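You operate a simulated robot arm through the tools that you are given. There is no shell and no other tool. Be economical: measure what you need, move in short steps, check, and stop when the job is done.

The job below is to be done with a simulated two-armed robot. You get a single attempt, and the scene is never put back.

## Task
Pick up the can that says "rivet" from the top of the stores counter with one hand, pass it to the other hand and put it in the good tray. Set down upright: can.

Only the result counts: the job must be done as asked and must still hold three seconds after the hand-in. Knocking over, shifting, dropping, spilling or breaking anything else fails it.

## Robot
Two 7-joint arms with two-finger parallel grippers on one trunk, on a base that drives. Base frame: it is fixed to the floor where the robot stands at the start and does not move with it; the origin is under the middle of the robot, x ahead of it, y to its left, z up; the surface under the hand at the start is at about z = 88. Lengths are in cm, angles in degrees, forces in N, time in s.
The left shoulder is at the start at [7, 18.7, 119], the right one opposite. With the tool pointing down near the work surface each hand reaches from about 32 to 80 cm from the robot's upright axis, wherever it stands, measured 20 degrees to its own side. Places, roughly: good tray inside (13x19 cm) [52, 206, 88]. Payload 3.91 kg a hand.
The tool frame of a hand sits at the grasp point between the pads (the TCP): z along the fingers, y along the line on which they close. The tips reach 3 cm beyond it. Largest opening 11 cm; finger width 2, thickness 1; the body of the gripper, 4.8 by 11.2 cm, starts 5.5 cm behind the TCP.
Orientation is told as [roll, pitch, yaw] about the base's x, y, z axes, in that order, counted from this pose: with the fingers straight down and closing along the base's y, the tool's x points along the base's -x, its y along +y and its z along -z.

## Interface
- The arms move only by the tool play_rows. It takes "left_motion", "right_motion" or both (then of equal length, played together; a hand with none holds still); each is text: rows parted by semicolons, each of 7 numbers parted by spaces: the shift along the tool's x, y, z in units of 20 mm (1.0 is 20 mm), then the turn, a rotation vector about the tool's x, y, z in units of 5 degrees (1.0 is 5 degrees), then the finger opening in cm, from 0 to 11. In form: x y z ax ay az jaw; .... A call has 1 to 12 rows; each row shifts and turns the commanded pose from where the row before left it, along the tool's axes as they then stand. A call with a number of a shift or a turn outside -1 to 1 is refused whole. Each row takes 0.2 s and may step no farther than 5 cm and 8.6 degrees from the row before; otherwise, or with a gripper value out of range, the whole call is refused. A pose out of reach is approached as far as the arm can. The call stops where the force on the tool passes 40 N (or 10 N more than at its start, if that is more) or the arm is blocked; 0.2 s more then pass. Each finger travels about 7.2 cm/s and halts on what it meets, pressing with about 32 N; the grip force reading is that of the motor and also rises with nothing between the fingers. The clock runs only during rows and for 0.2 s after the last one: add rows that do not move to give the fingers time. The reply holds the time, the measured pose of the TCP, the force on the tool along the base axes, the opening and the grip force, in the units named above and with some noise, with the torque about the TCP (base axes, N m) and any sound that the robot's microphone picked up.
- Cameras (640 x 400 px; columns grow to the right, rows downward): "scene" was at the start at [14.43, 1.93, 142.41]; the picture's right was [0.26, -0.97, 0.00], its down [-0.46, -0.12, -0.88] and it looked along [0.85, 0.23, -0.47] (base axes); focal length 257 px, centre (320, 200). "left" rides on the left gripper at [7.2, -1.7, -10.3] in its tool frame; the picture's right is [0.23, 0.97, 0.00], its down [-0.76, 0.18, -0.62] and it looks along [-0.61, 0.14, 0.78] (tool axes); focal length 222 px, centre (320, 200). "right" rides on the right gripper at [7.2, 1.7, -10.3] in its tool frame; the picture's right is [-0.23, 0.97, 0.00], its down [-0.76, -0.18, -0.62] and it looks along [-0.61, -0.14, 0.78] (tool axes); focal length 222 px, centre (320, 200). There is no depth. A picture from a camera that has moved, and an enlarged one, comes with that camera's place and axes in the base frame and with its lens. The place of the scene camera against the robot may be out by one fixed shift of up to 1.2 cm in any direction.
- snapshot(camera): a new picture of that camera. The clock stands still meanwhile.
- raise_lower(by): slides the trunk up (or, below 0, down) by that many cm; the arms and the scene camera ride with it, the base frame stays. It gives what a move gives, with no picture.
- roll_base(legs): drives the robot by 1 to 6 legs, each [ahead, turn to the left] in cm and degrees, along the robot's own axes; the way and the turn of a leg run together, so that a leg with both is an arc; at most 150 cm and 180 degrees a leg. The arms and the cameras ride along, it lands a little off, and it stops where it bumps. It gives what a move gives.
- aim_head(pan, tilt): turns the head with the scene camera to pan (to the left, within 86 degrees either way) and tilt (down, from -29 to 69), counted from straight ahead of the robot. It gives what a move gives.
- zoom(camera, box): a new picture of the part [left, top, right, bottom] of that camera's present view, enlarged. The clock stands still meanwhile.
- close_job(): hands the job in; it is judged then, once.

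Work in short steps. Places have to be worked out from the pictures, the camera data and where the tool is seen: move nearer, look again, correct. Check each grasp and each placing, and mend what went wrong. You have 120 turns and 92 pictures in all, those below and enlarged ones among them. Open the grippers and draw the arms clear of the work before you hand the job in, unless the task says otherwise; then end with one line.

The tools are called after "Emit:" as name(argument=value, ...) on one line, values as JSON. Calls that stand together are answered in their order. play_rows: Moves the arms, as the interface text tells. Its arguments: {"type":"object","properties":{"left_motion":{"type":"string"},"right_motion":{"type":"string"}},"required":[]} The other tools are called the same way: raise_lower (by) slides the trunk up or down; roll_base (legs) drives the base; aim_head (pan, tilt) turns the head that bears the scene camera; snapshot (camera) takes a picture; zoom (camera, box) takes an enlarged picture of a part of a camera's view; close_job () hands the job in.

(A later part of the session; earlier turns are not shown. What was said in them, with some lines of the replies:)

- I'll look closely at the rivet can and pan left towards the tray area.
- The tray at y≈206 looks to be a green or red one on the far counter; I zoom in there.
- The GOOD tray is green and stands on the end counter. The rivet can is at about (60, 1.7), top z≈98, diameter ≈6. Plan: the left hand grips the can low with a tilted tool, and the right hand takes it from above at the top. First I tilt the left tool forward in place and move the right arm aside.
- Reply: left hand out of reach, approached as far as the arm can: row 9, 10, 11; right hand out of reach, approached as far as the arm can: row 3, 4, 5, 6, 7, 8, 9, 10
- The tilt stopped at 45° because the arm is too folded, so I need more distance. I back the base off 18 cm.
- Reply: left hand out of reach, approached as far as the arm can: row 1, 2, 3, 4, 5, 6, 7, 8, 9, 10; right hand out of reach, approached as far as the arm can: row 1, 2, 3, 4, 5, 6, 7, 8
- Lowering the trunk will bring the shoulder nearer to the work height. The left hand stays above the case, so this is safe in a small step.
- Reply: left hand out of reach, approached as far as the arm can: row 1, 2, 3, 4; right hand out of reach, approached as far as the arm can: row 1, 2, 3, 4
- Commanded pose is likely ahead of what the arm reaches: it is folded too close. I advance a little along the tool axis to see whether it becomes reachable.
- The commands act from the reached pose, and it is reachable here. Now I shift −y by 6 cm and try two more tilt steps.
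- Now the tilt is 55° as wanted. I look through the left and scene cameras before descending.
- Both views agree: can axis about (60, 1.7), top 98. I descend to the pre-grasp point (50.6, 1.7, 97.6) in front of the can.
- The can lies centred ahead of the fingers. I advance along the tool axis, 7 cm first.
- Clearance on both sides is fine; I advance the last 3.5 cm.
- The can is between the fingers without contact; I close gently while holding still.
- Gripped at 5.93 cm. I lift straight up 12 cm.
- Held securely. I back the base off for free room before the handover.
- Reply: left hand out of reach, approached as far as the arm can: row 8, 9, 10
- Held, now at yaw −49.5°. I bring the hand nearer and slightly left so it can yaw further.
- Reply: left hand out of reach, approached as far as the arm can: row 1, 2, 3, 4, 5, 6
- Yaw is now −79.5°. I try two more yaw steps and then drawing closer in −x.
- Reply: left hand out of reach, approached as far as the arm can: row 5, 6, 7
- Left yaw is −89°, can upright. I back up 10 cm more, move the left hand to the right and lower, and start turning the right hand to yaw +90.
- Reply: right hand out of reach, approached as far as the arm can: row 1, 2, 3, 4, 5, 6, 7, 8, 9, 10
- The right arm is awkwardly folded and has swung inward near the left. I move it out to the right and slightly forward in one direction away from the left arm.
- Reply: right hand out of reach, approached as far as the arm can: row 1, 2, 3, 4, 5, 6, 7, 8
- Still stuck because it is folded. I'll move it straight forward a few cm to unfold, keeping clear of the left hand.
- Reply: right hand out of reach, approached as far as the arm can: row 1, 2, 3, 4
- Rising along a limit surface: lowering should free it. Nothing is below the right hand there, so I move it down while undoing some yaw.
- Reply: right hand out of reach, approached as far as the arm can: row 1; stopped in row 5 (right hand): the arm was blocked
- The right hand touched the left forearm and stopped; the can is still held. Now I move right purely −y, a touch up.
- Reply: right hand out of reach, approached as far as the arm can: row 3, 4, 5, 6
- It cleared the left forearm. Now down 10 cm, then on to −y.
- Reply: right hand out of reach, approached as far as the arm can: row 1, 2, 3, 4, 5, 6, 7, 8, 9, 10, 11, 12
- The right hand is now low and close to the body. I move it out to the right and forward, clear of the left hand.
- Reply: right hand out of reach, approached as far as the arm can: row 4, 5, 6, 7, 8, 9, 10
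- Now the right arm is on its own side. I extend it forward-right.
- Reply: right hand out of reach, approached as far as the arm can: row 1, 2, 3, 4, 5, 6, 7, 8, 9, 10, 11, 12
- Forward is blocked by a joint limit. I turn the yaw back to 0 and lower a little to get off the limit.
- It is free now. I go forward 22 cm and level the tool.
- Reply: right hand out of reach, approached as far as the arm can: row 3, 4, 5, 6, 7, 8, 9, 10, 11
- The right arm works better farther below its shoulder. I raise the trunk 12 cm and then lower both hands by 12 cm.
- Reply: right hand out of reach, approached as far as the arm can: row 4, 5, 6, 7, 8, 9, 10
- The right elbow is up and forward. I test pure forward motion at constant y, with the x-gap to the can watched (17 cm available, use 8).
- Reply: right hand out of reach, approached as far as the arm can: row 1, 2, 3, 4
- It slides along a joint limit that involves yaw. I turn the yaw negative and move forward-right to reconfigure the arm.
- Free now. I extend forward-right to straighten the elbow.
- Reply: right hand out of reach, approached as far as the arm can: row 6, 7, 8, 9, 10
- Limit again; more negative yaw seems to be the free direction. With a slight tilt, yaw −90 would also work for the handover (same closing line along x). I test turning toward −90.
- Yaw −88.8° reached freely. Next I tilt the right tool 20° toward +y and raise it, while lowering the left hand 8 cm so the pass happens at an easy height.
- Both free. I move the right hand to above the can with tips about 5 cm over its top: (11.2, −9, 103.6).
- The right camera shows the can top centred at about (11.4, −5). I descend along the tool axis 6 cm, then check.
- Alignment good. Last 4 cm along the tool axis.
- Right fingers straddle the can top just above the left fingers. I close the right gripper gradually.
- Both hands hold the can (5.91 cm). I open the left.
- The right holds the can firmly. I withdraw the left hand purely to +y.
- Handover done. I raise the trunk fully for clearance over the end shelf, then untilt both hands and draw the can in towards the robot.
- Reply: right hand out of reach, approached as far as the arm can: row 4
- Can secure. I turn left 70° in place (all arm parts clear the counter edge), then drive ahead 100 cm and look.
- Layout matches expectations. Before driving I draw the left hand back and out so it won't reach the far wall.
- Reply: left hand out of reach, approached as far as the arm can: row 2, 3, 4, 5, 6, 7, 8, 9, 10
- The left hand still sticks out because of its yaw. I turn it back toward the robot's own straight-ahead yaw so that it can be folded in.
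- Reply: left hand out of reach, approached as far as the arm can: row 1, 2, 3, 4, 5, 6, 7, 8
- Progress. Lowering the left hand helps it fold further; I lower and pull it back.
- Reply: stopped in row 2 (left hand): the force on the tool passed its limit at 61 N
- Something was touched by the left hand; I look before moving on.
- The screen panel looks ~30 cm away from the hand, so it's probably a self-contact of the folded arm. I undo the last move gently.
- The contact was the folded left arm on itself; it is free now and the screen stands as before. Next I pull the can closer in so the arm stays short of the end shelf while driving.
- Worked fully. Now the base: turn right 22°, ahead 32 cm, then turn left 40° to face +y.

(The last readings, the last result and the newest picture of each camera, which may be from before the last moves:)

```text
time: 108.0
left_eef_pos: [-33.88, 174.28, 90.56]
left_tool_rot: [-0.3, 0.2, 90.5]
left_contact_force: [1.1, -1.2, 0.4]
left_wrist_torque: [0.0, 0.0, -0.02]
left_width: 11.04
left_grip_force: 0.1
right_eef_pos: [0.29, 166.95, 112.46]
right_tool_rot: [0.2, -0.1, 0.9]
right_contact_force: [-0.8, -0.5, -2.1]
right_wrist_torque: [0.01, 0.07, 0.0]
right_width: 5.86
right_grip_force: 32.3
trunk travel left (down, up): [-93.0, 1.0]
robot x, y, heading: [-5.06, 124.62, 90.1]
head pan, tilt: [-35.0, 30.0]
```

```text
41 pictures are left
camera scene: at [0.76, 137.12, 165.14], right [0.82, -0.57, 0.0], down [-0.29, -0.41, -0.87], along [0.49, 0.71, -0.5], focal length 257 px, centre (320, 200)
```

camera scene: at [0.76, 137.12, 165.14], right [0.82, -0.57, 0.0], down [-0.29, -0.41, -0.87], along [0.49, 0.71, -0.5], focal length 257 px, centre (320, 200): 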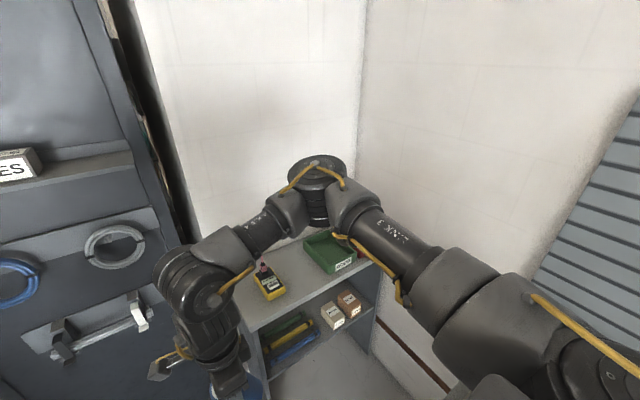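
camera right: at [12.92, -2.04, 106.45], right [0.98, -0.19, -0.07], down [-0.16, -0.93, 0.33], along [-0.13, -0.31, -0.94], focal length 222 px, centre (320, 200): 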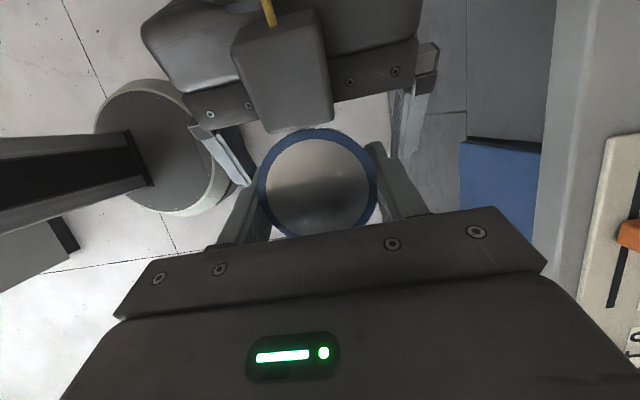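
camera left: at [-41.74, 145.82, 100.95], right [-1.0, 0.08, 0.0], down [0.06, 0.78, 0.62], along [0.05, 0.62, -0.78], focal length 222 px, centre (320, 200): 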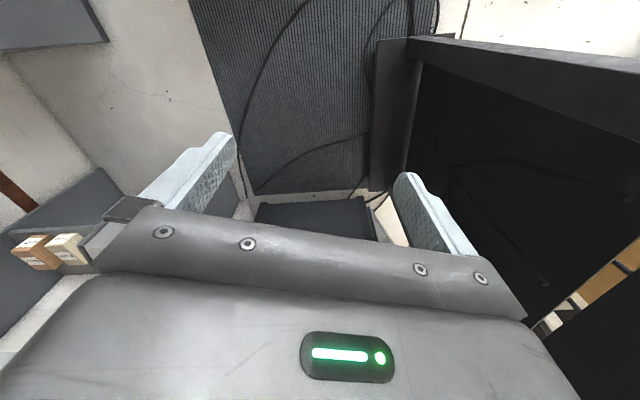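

The GOOD tray is seen at about (52, 205), antenna device at (22, 203) to z≈99. I drive ahead 23 cm.

Emit:
roll_base(legs=[[23, 0]])

Emit:
snapshot(camera="scene")

```text
time: 109.7
left_eef_pos: [-33.7, 197.17, 90.64]
left_tool_rot: [-0.4, -0.1, 90.2]
left_contact_force: [-0.8, 0.3, 0.7]
left_wrist_torque: [0.0, 0.03, -0.01]
left_width: 10.99
left_grip_force: 0.1
right_eef_pos: [0.33, 189.75, 112.44]
right_tool_rot: [0.3, -0.2, 0.9]
right_contact_force: [0.0, -0.1, -2.9]
right_wrist_torque: [0.05, 0.04, -0.05]
right_width: 5.87
right_grip_force: 32.0
trunk travel left (down, up): [-93.0, 1.0]
robot x, y, heading: [-5.23, 147.79, 90.0]
head pan, tilt: [-35.0, 30.0]
```

```text
40 pictures are left
camera scene: at [0.75, 159.88, 165.16], right [0.82, -0.57, 0.0], down [-0.29, -0.41, -0.87], along [0.5, 0.71, -0.5], focal length 257 px, centre (320, 200)
```

scene: 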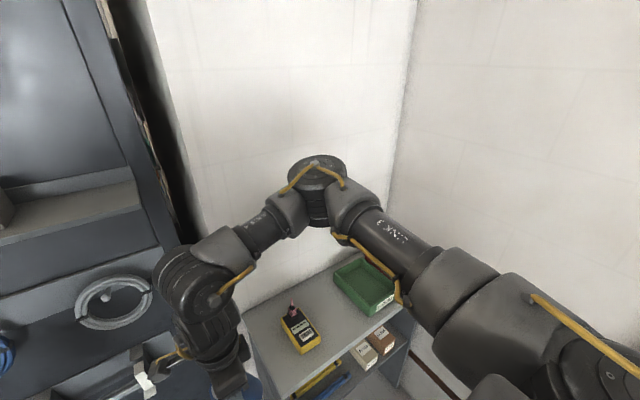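

Tray rim spans x 45–60, y 196–215. I carry the can sideways in +x along y≈190, clear of the antenna device.

Emit:
play_rows(right_motion="-1 0 0 0 0 0 3;-1 0 0 0 0 0 3;-1 0 0 0 0 0 3;-1 0 0 0 0 0 3;-1 0 0 0 0 0 3;-1 0 0 0 0 0 3;-1 0 0 0 0 0 3;-1 0 0 0 0 0 3;-1 0 0 0 0 0 3;-1 0 0 0 0 0 3")

Emit:
snapshot(camera="scene")

```text
time: 111.9
left_eef_pos: [-33.61, 197.43, 90.57]
left_tool_rot: [-0.2, 0.1, 90.3]
left_contact_force: [0.0, 0.3, -0.1]
left_wrist_torque: [0.01, 0.01, 0.04]
left_width: 11.02
left_grip_force: 0.0
right_eef_pos: [20.55, 189.96, 112.2]
right_tool_rot: [0.2, 0.0, 0.9]
right_contact_force: [-0.6, -0.1, -2.8]
right_wrist_torque: [0.01, 0.06, 0.01]
right_width: 5.89
right_grip_force: 32.5
trunk travel left (down, up): [-93.0, 1.0]
robot x, y, heading: [-5.4, 148.06, 90.1]
head pan, tilt: [-35.0, 30.0]
```

```text
39 pictures are left
camera scene: at [0.96, 160.04, 165.14], right [0.82, -0.57, 0.0], down [-0.29, -0.41, -0.87], along [0.5, 0.71, -0.5], focal length 257 px, centre (320, 200)
```

scene: 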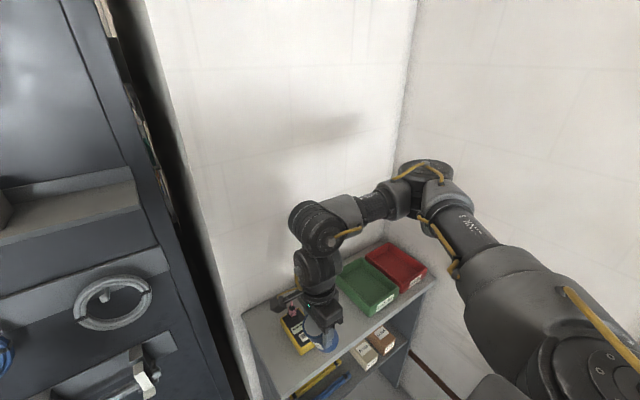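

Clear. I continue another 16 cm in +x.

Emit:
play_rows(right_motion="-1 0 0 0 0 0 3;-1 0 0 0 0 0 3;-1 0 0 0 0 0 3;-1 0 0 0 0 0 3;-1 0 0 0 0 0 3;-1 0 0 0 0 0 3;-1 0 0 0 0 0 3;-1 0 0 0 0 0 3")

Emit:
snapshot(camera="scene")

```text
time: 113.7
left_eef_pos: [-33.73, 197.35, 90.53]
left_tool_rot: [-0.2, 0.2, 90.4]
left_contact_force: [0.4, -1.2, -0.6]
left_wrist_torque: [-0.01, 0.03, -0.03]
left_width: 11.0
left_grip_force: 0.1
right_eef_pos: [36.55, 190.41, 112.59]
right_tool_rot: [0.2, 0.0, 0.9]
right_contact_force: [0.5, 0.5, -2.7]
right_wrist_torque: [-0.02, 0.05, 0.0]
right_width: 5.87
right_grip_force: 32.2
trunk travel left (down, up): [-93.0, 1.0]
robot x, y, heading: [-4.98, 147.83, 90.0]
head pan, tilt: [-35.0, 30.0]
```

```text
38 pictures are left
camera scene: at [0.95, 160.04, 165.14], right [0.82, -0.57, 0.0], down [-0.29, -0.41, -0.87], along [0.5, 0.71, -0.5], focal length 257 px, centre (320, 200)
```

scene: 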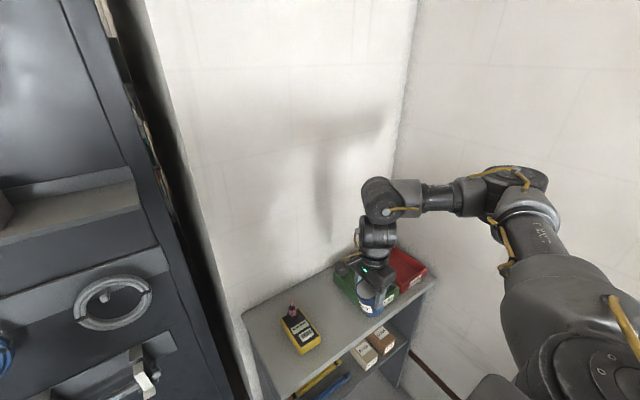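

Now diagonally to above the tray centre (52, 206).

Emit:
play_rows(right_motion="-0.96 0.98 0 0 0 0 3;-0.96 0.98 0 0 0 0 3;-0.96 0.98 0 0 0 0 3;-0.96 0.98 0 0 0 0 3;-0.96 0.98 0 0 0 0 3;-0.96 0.98 0 0 0 0 3;-0.96 0.98 0 0 0 0 3;-0.96 0.98 0 0 0 0 3")

Emit:
snapshot(camera="scene")

Emit:
snapshot(camera="right")

```text
time: 115.5
left_eef_pos: [-33.9, 197.45, 90.46]
left_tool_rot: [-0.4, 0.2, 90.3]
left_contact_force: [1.2, -0.3, -1.3]
left_wrist_torque: [0.04, -0.03, -0.02]
left_width: 10.99
left_grip_force: 0.1
right_eef_pos: [51.44, 206.53, 112.68]
right_tool_rot: [0.2, -0.1, 0.9]
right_contact_force: [-0.3, 0.4, -3.0]
right_wrist_torque: [-0.01, 0.02, -0.01]
right_width: 5.85
right_grip_force: 32.4
trunk travel left (down, up): [-93.0, 1.0]
robot x, y, heading: [-5.12, 147.95, 89.9]
head pan, tilt: [-35.0, 30.0]
```

```text
37 pictures are left
camera scene: at [0.66, 160.27, 165.13], right [0.82, -0.57, 0.0], down [-0.29, -0.41, -0.87], along [0.5, 0.71, -0.5], focal length 257 px, centre (320, 200)
```

scene: 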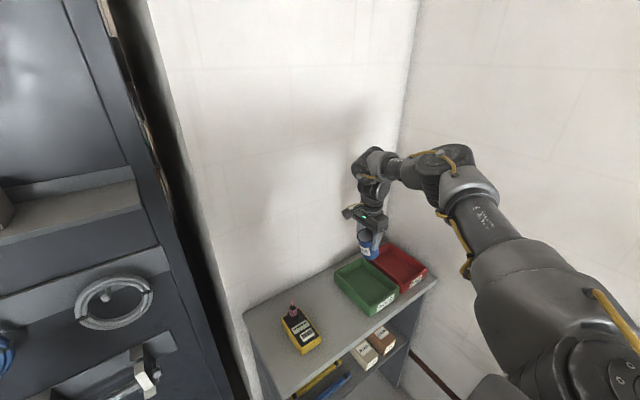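

```text
36 pictures are left
camera right: at [44.2, 208.04, 122.92], right [0.21, 0.98, 0.0], down [0.76, -0.17, 0.62], along [0.61, -0.13, -0.78], focal length 222 px, centre (320, 200)
```

right: 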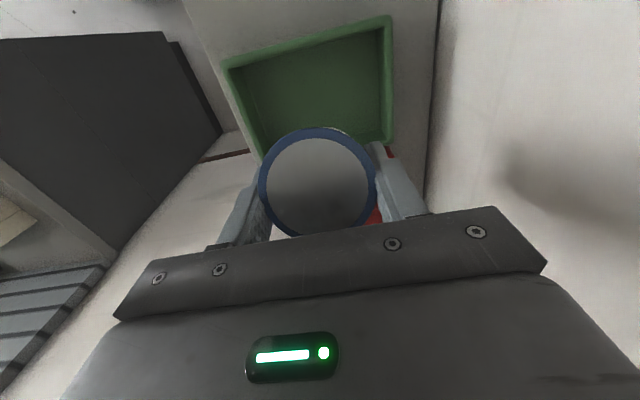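

The can is above the tray, but I untilted the tool after the pass, so the can leans 20° now. I restore the tool's 20° tilt so the can stands upright.

Emit:
play_rows(right_motion="0 0 0 0 1 0 3;0 0 0 0 1 0 3;0 0 0 0 1 0 3;0 0 0 0 1 0 3")

Emit:
zoom(camera="scene", box=[310, 210, 430, 330])

Emit:
snapshot(camera="right")

```text
time: 116.5
left_eef_pos: [-33.71, 197.39, 90.48]
left_tool_rot: [-0.3, 0.0, 90.4]
left_contact_force: [-0.1, 0.7, -0.5]
left_wrist_torque: [-0.01, 0.04, -0.01]
left_width: 11.0
left_grip_force: 0.0
right_eef_pos: [51.61, 206.15, 112.37]
right_tool_rot: [0.1, 20.1, 1.0]
right_contact_force: [0.0, -0.2, -2.2]
right_wrist_torque: [0.01, 0.01, 0.0]
right_width: 5.87
right_grip_force: 31.9
trunk travel left (down, up): [-93.0, 1.0]
robot x, y, heading: [-4.66, 148.12, 89.8]
head pan, tilt: [-35.0, 30.0]
```

```text
3.33 times, centred on (370, 270) of scene
camera zoom: at [0.92, 160.14, 165.13], right [0.82, -0.57, 0.0], down [-0.29, -0.41, -0.87], along [0.5, 0.71, -0.5], focal length 856 px, centre (153, -33)
```

zoom: 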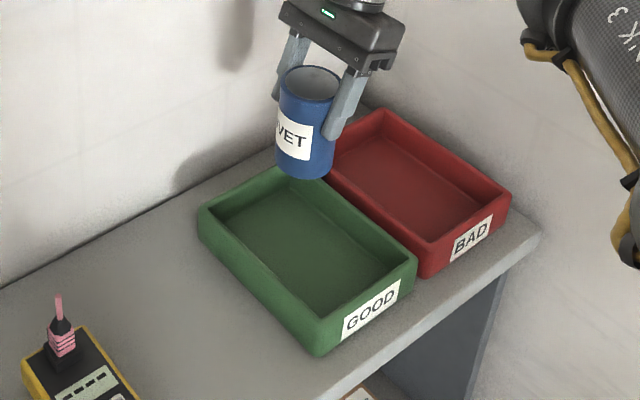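

```text
34 pictures are left
camera right: at [48.42, 207.85, 124.55], right [0.2, 0.98, -0.07], down [0.93, -0.16, 0.32], along [0.3, -0.13, -0.94], focal length 222 px, centre (320, 200)
```

right: 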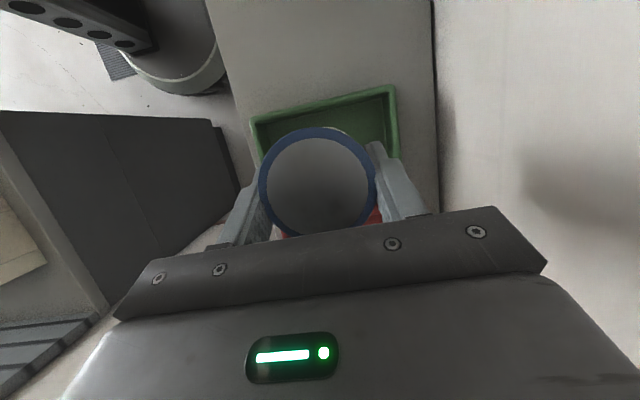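

Upright over the tray. I descend 13 cm straight down, then check.

Emit:
play_rows(right_motion="-0.39 0 0.94 0 0 0 3;-0.39 0 0.94 0 0 0 3;-0.39 0 0.94 0 0 0 3;-0.39 0 0.94 0 0 0 3;-0.36 0 0.94 0 0 0 3;-0.34 0 0.94 0 0 0 3;-0.17 0 0.47 0 0 0 3")

Emit:
zoom(camera="scene", box=[310, 210, 430, 330])

Emit:
snapshot(camera="right")

```text
time: 118.1
left_eef_pos: [-33.7, 197.45, 90.57]
left_tool_rot: [-0.4, 0.1, 90.3]
left_contact_force: [0.0, 1.0, -0.3]
left_wrist_torque: [0.01, 0.05, 0.0]
left_width: 10.97
left_grip_force: 0.1
right_eef_pos: [52.0, 206.31, 99.27]
right_tool_rot: [0.3, 20.0, 0.9]
right_contact_force: [-0.1, 0.6, -2.6]
right_wrist_torque: [-0.01, 0.0, 0.02]
right_width: 5.87
right_grip_force: 32.1
trunk travel left (down, up): [-93.0, 1.0]
robot x, y, heading: [-4.94, 148.15, 90.1]
head pan, tilt: [-35.0, 30.0]
```

```text
3.33 times, centred on (370, 270) of scene
camera zoom: at [0.84, 160.13, 165.14], right [0.82, -0.57, 0.0], down [-0.29, -0.41, -0.87], along [0.5, 0.71, -0.5], focal length 856 px, centre (153, -33)
```

zoom: 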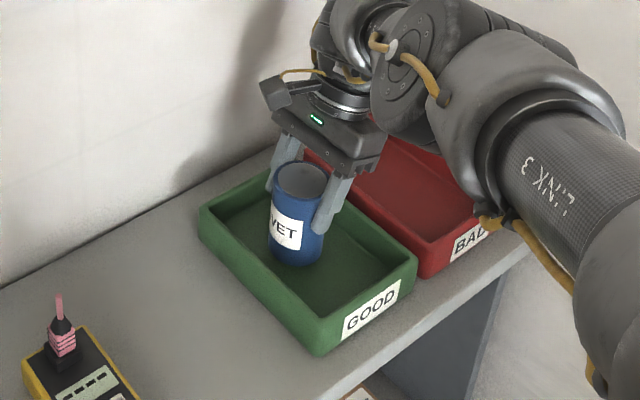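

```text
32 pictures are left
camera right: at [48.77, 208.01, 111.42], right [0.2, 0.98, -0.07], down [0.93, -0.17, 0.33], along [0.31, -0.13, -0.94], focal length 222 px, centre (320, 200)
```

right: 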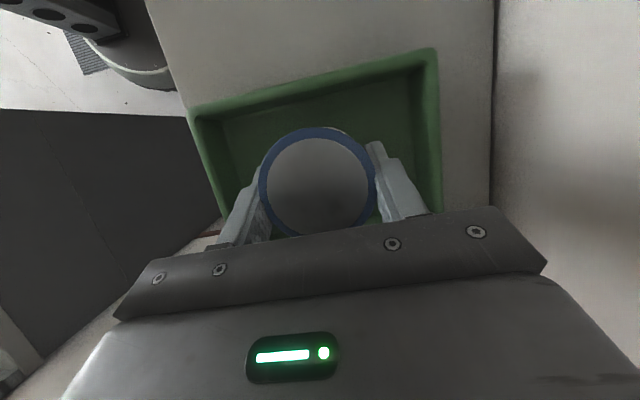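

Centred in the tray. I lower slowly in 4 mm steps watching the force.

Emit:
play_rows(right_motion="-0.07 0 0.19 0 0 0 3;-0.07 0 0.19 0 0 0 3;-0.07 0 0.19 0 0 0 3;-0.07 0 0.19 0 0 0 3;-0.07 0 0.19 0 0 0 3;0 0 0 0 0 0 3")

```text
time: 119.5
left_eef_pos: [-33.92, 197.42, 90.63]
left_tool_rot: [-0.4, 0.0, 90.3]
left_contact_force: [-0.8, 0.0, 0.4]
left_wrist_torque: [0.01, -0.02, -0.01]
left_width: 11.01
left_grip_force: 0.2
right_eef_pos: [51.77, 206.21, 97.69]
right_tool_rot: [0.5, 19.8, 1.0]
right_contact_force: [4.6, 5.0, 18.3]
right_wrist_torque: [-0.03, 0.02, 0.02]
right_width: 5.85
right_grip_force: 32.5
trunk travel left (down, up): [-93.0, 1.0]
robot x, y, heading: [-5.27, 147.95, 89.9]
head pan, tilt: [-35.0, 30.0]
```

Touchdown (18 N up). I ease up 2 mm, check uprightness, then release.

Emit:
play_rows(right_motion="0.03 0 -0.09 0 0 0 3;0 0 0 0 0 0 3")

Emit:
zoom(camera="scene", box=[310, 210, 430, 330])

```text
time: 120.1
left_eef_pos: [-33.87, 197.32, 90.65]
left_tool_rot: [-0.3, 0.1, 90.3]
left_contact_force: [0.1, -0.1, 0.0]
left_wrist_torque: [-0.01, -0.02, 0.01]
left_width: 11.0
left_grip_force: 0.0
right_eef_pos: [51.76, 206.25, 97.71]
right_tool_rot: [0.5, 19.8, 1.0]
right_contact_force: [3.8, 4.6, 16.3]
right_wrist_torque: [0.03, 0.11, -0.04]
right_width: 5.85
right_grip_force: 31.5
trunk travel left (down, up): [-93.0, 1.0]
robot x, y, heading: [-4.76, 147.69, 89.9]
head pan, tilt: [-35.0, 30.0]
```

```text
3.33 times, centred on (370, 270) of scene
camera zoom: at [0.6, 159.94, 165.16], right [0.82, -0.57, 0.0], down [-0.29, -0.41, -0.87], along [0.5, 0.71, -0.5], focal length 856 px, centre (153, -33)
```

zoom: 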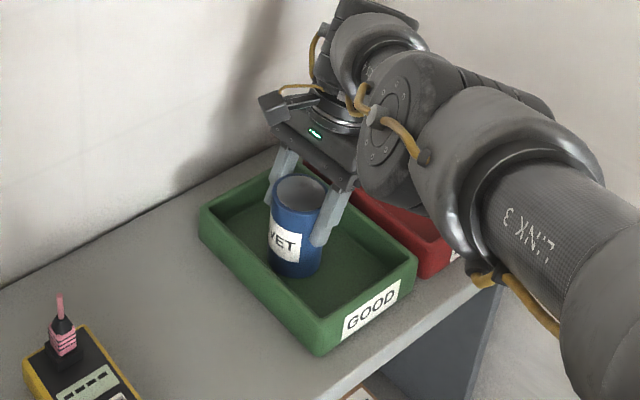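

Upright on the tray floor. I relieve a few more millimetres of preload and open gradually to 9 cm.

Emit:
play_rows(right_motion="0.05 0 -0.14 0 0 0 3;0 0 0 0 0 0 3;0 0 0 0 0 0 6;0 0 0 0 0 0 6.5;0 0 0 0 0 0 7.5;0 0 0 0 0 0 8.5;0 0 0 0 0 0 9;0 0 0 0 0 0 9")

Emit:
snapshot(camera="right")

```text
time: 121.9
left_eef_pos: [-33.89, 197.44, 90.6]
left_tool_rot: [-0.3, 0.1, 90.3]
left_contact_force: [-0.6, -0.2, 0.2]
left_wrist_torque: [0.03, -0.03, -0.01]
left_width: 11.0
left_grip_force: 0.0
right_eef_pos: [51.79, 206.4, 97.74]
right_tool_rot: [0.2, 19.9, 0.9]
right_contact_force: [0.1, -0.7, 0.5]
right_wrist_torque: [0.03, -0.02, 0.02]
right_width: 9.02
right_grip_force: 0.0
trunk travel left (down, up): [-93.0, 1.0]
robot x, y, heading: [-4.95, 147.69, 89.7]
head pan, tilt: [-35.0, 30.0]
```

```text
30 pictures are left
camera right: at [48.68, 207.93, 109.93], right [0.2, 0.98, -0.07], down [0.93, -0.17, 0.33], along [0.31, -0.13, -0.94], focal length 222 px, centre (320, 200)
```

right: 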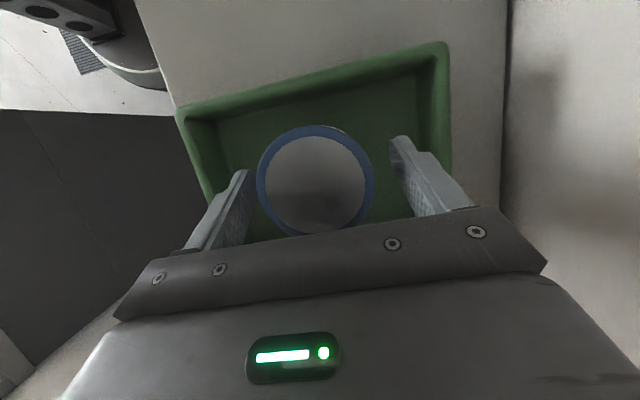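

Released with clearance on both sides. I withdraw straight up.

Emit:
play_rows(right_motion="0.17 0 -0.47 0 0 0 9;0.34 0 -0.94 0 0 0 9;0.34 0 -0.94 0 0 0 9;0.34 0 -0.94 0 0 0 9;0.34 0 -0.94 0 0 0 9;0.34 0 -0.94 0 0 0 9;0.34 0 -0.94 0 0 0 9;0.34 0 -0.94 0 0 0 9")

Emit:
zoom(camera="scene", box=[310, 210, 430, 330])

```text
time: 123.7
left_eef_pos: [-33.87, 197.28, 90.55]
left_tool_rot: [-0.3, 0.1, 90.3]
left_contact_force: [0.4, 0.3, 0.0]
left_wrist_torque: [0.0, -0.02, 0.02]
left_width: 11.0
left_grip_force: 0.1
right_eef_pos: [51.87, 206.29, 112.99]
right_tool_rot: [0.2, 19.9, 0.9]
right_contact_force: [-0.5, 0.0, 0.1]
right_wrist_torque: [0.01, 0.0, 0.01]
right_width: 9.0
right_grip_force: 0.0
trunk travel left (down, up): [-93.0, 1.0]
robot x, y, heading: [-5.25, 147.97, 90.4]
head pan, tilt: [-35.0, 30.0]
```

```text
3.33 times, centred on (370, 270) of scene
camera zoom: at [0.72, 160.05, 165.14], right [0.82, -0.57, 0.0], down [-0.29, -0.41, -0.87], along [0.5, 0.71, -0.5], focal length 856 px, centre (153, -33)
```

zoom: 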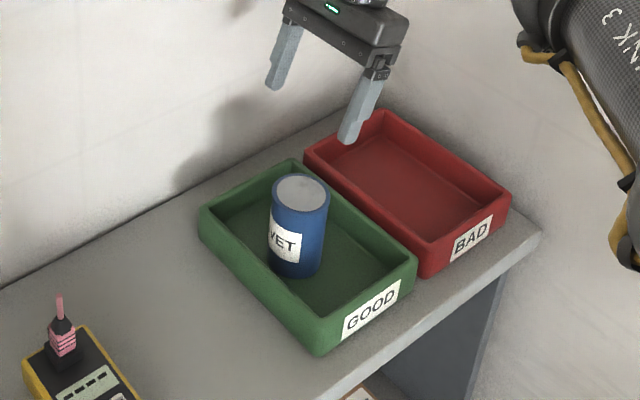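

The can stands upright in the GOOD tray. I draw the right arm back clear of the shelf the way it came.

Emit:
play_rows(right_motion="0.9 -0.98 0.3 0 0 0 9;0.9 -0.98 0.3 0 0 0 9;0.9 -0.98 0.3 0 0 0 9;0.9 -0.98 0.3 0 0 0 9;0.9 -0.98 0.3 0 0 0 9;0.9 -0.98 0.3 0 0 0 9;0.9 -0.98 0.3 0 0 0 9;0.9 -0.98 0.3 0 0 0 9")

Emit:
snapshot(camera="scene")

```text
time: 125.5
left_eef_pos: [-33.9, 197.45, 90.73]
left_tool_rot: [-0.3, 0.2, 90.3]
left_contact_force: [0.2, -0.5, 0.5]
left_wrist_torque: [0.03, 0.01, -0.01]
left_width: 11.02
left_grip_force: 0.0
right_eef_pos: [36.94, 190.24, 113.06]
right_tool_rot: [0.2, 19.9, 0.9]
right_contact_force: [0.2, -0.5, -0.7]
right_wrist_torque: [0.01, 0.01, -0.01]
right_width: 9.01
right_grip_force: 0.1
trunk travel left (down, up): [-93.0, 1.0]
robot x, y, heading: [-4.99, 148.06, 90.3]
head pan, tilt: [-35.0, 30.0]
```

```text
28 pictures are left
camera scene: at [0.76, 159.95, 165.16], right [0.82, -0.57, 0.0], down [-0.29, -0.41, -0.87], along [0.5, 0.71, -0.5], focal length 257 px, centre (320, 200)
```

scene: 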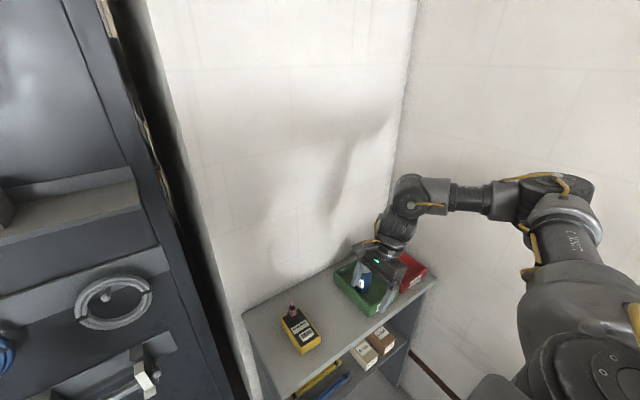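

The arm is clear and the can stands upright in the GOOD tray; I hand in.

Emit:
close_job()

```text
The job is handed in.
```

The "rivet" can was picked up with the left hand, passed to the right, and is standing upright in the GOOD tray. Both grippers are open and clear of the work.
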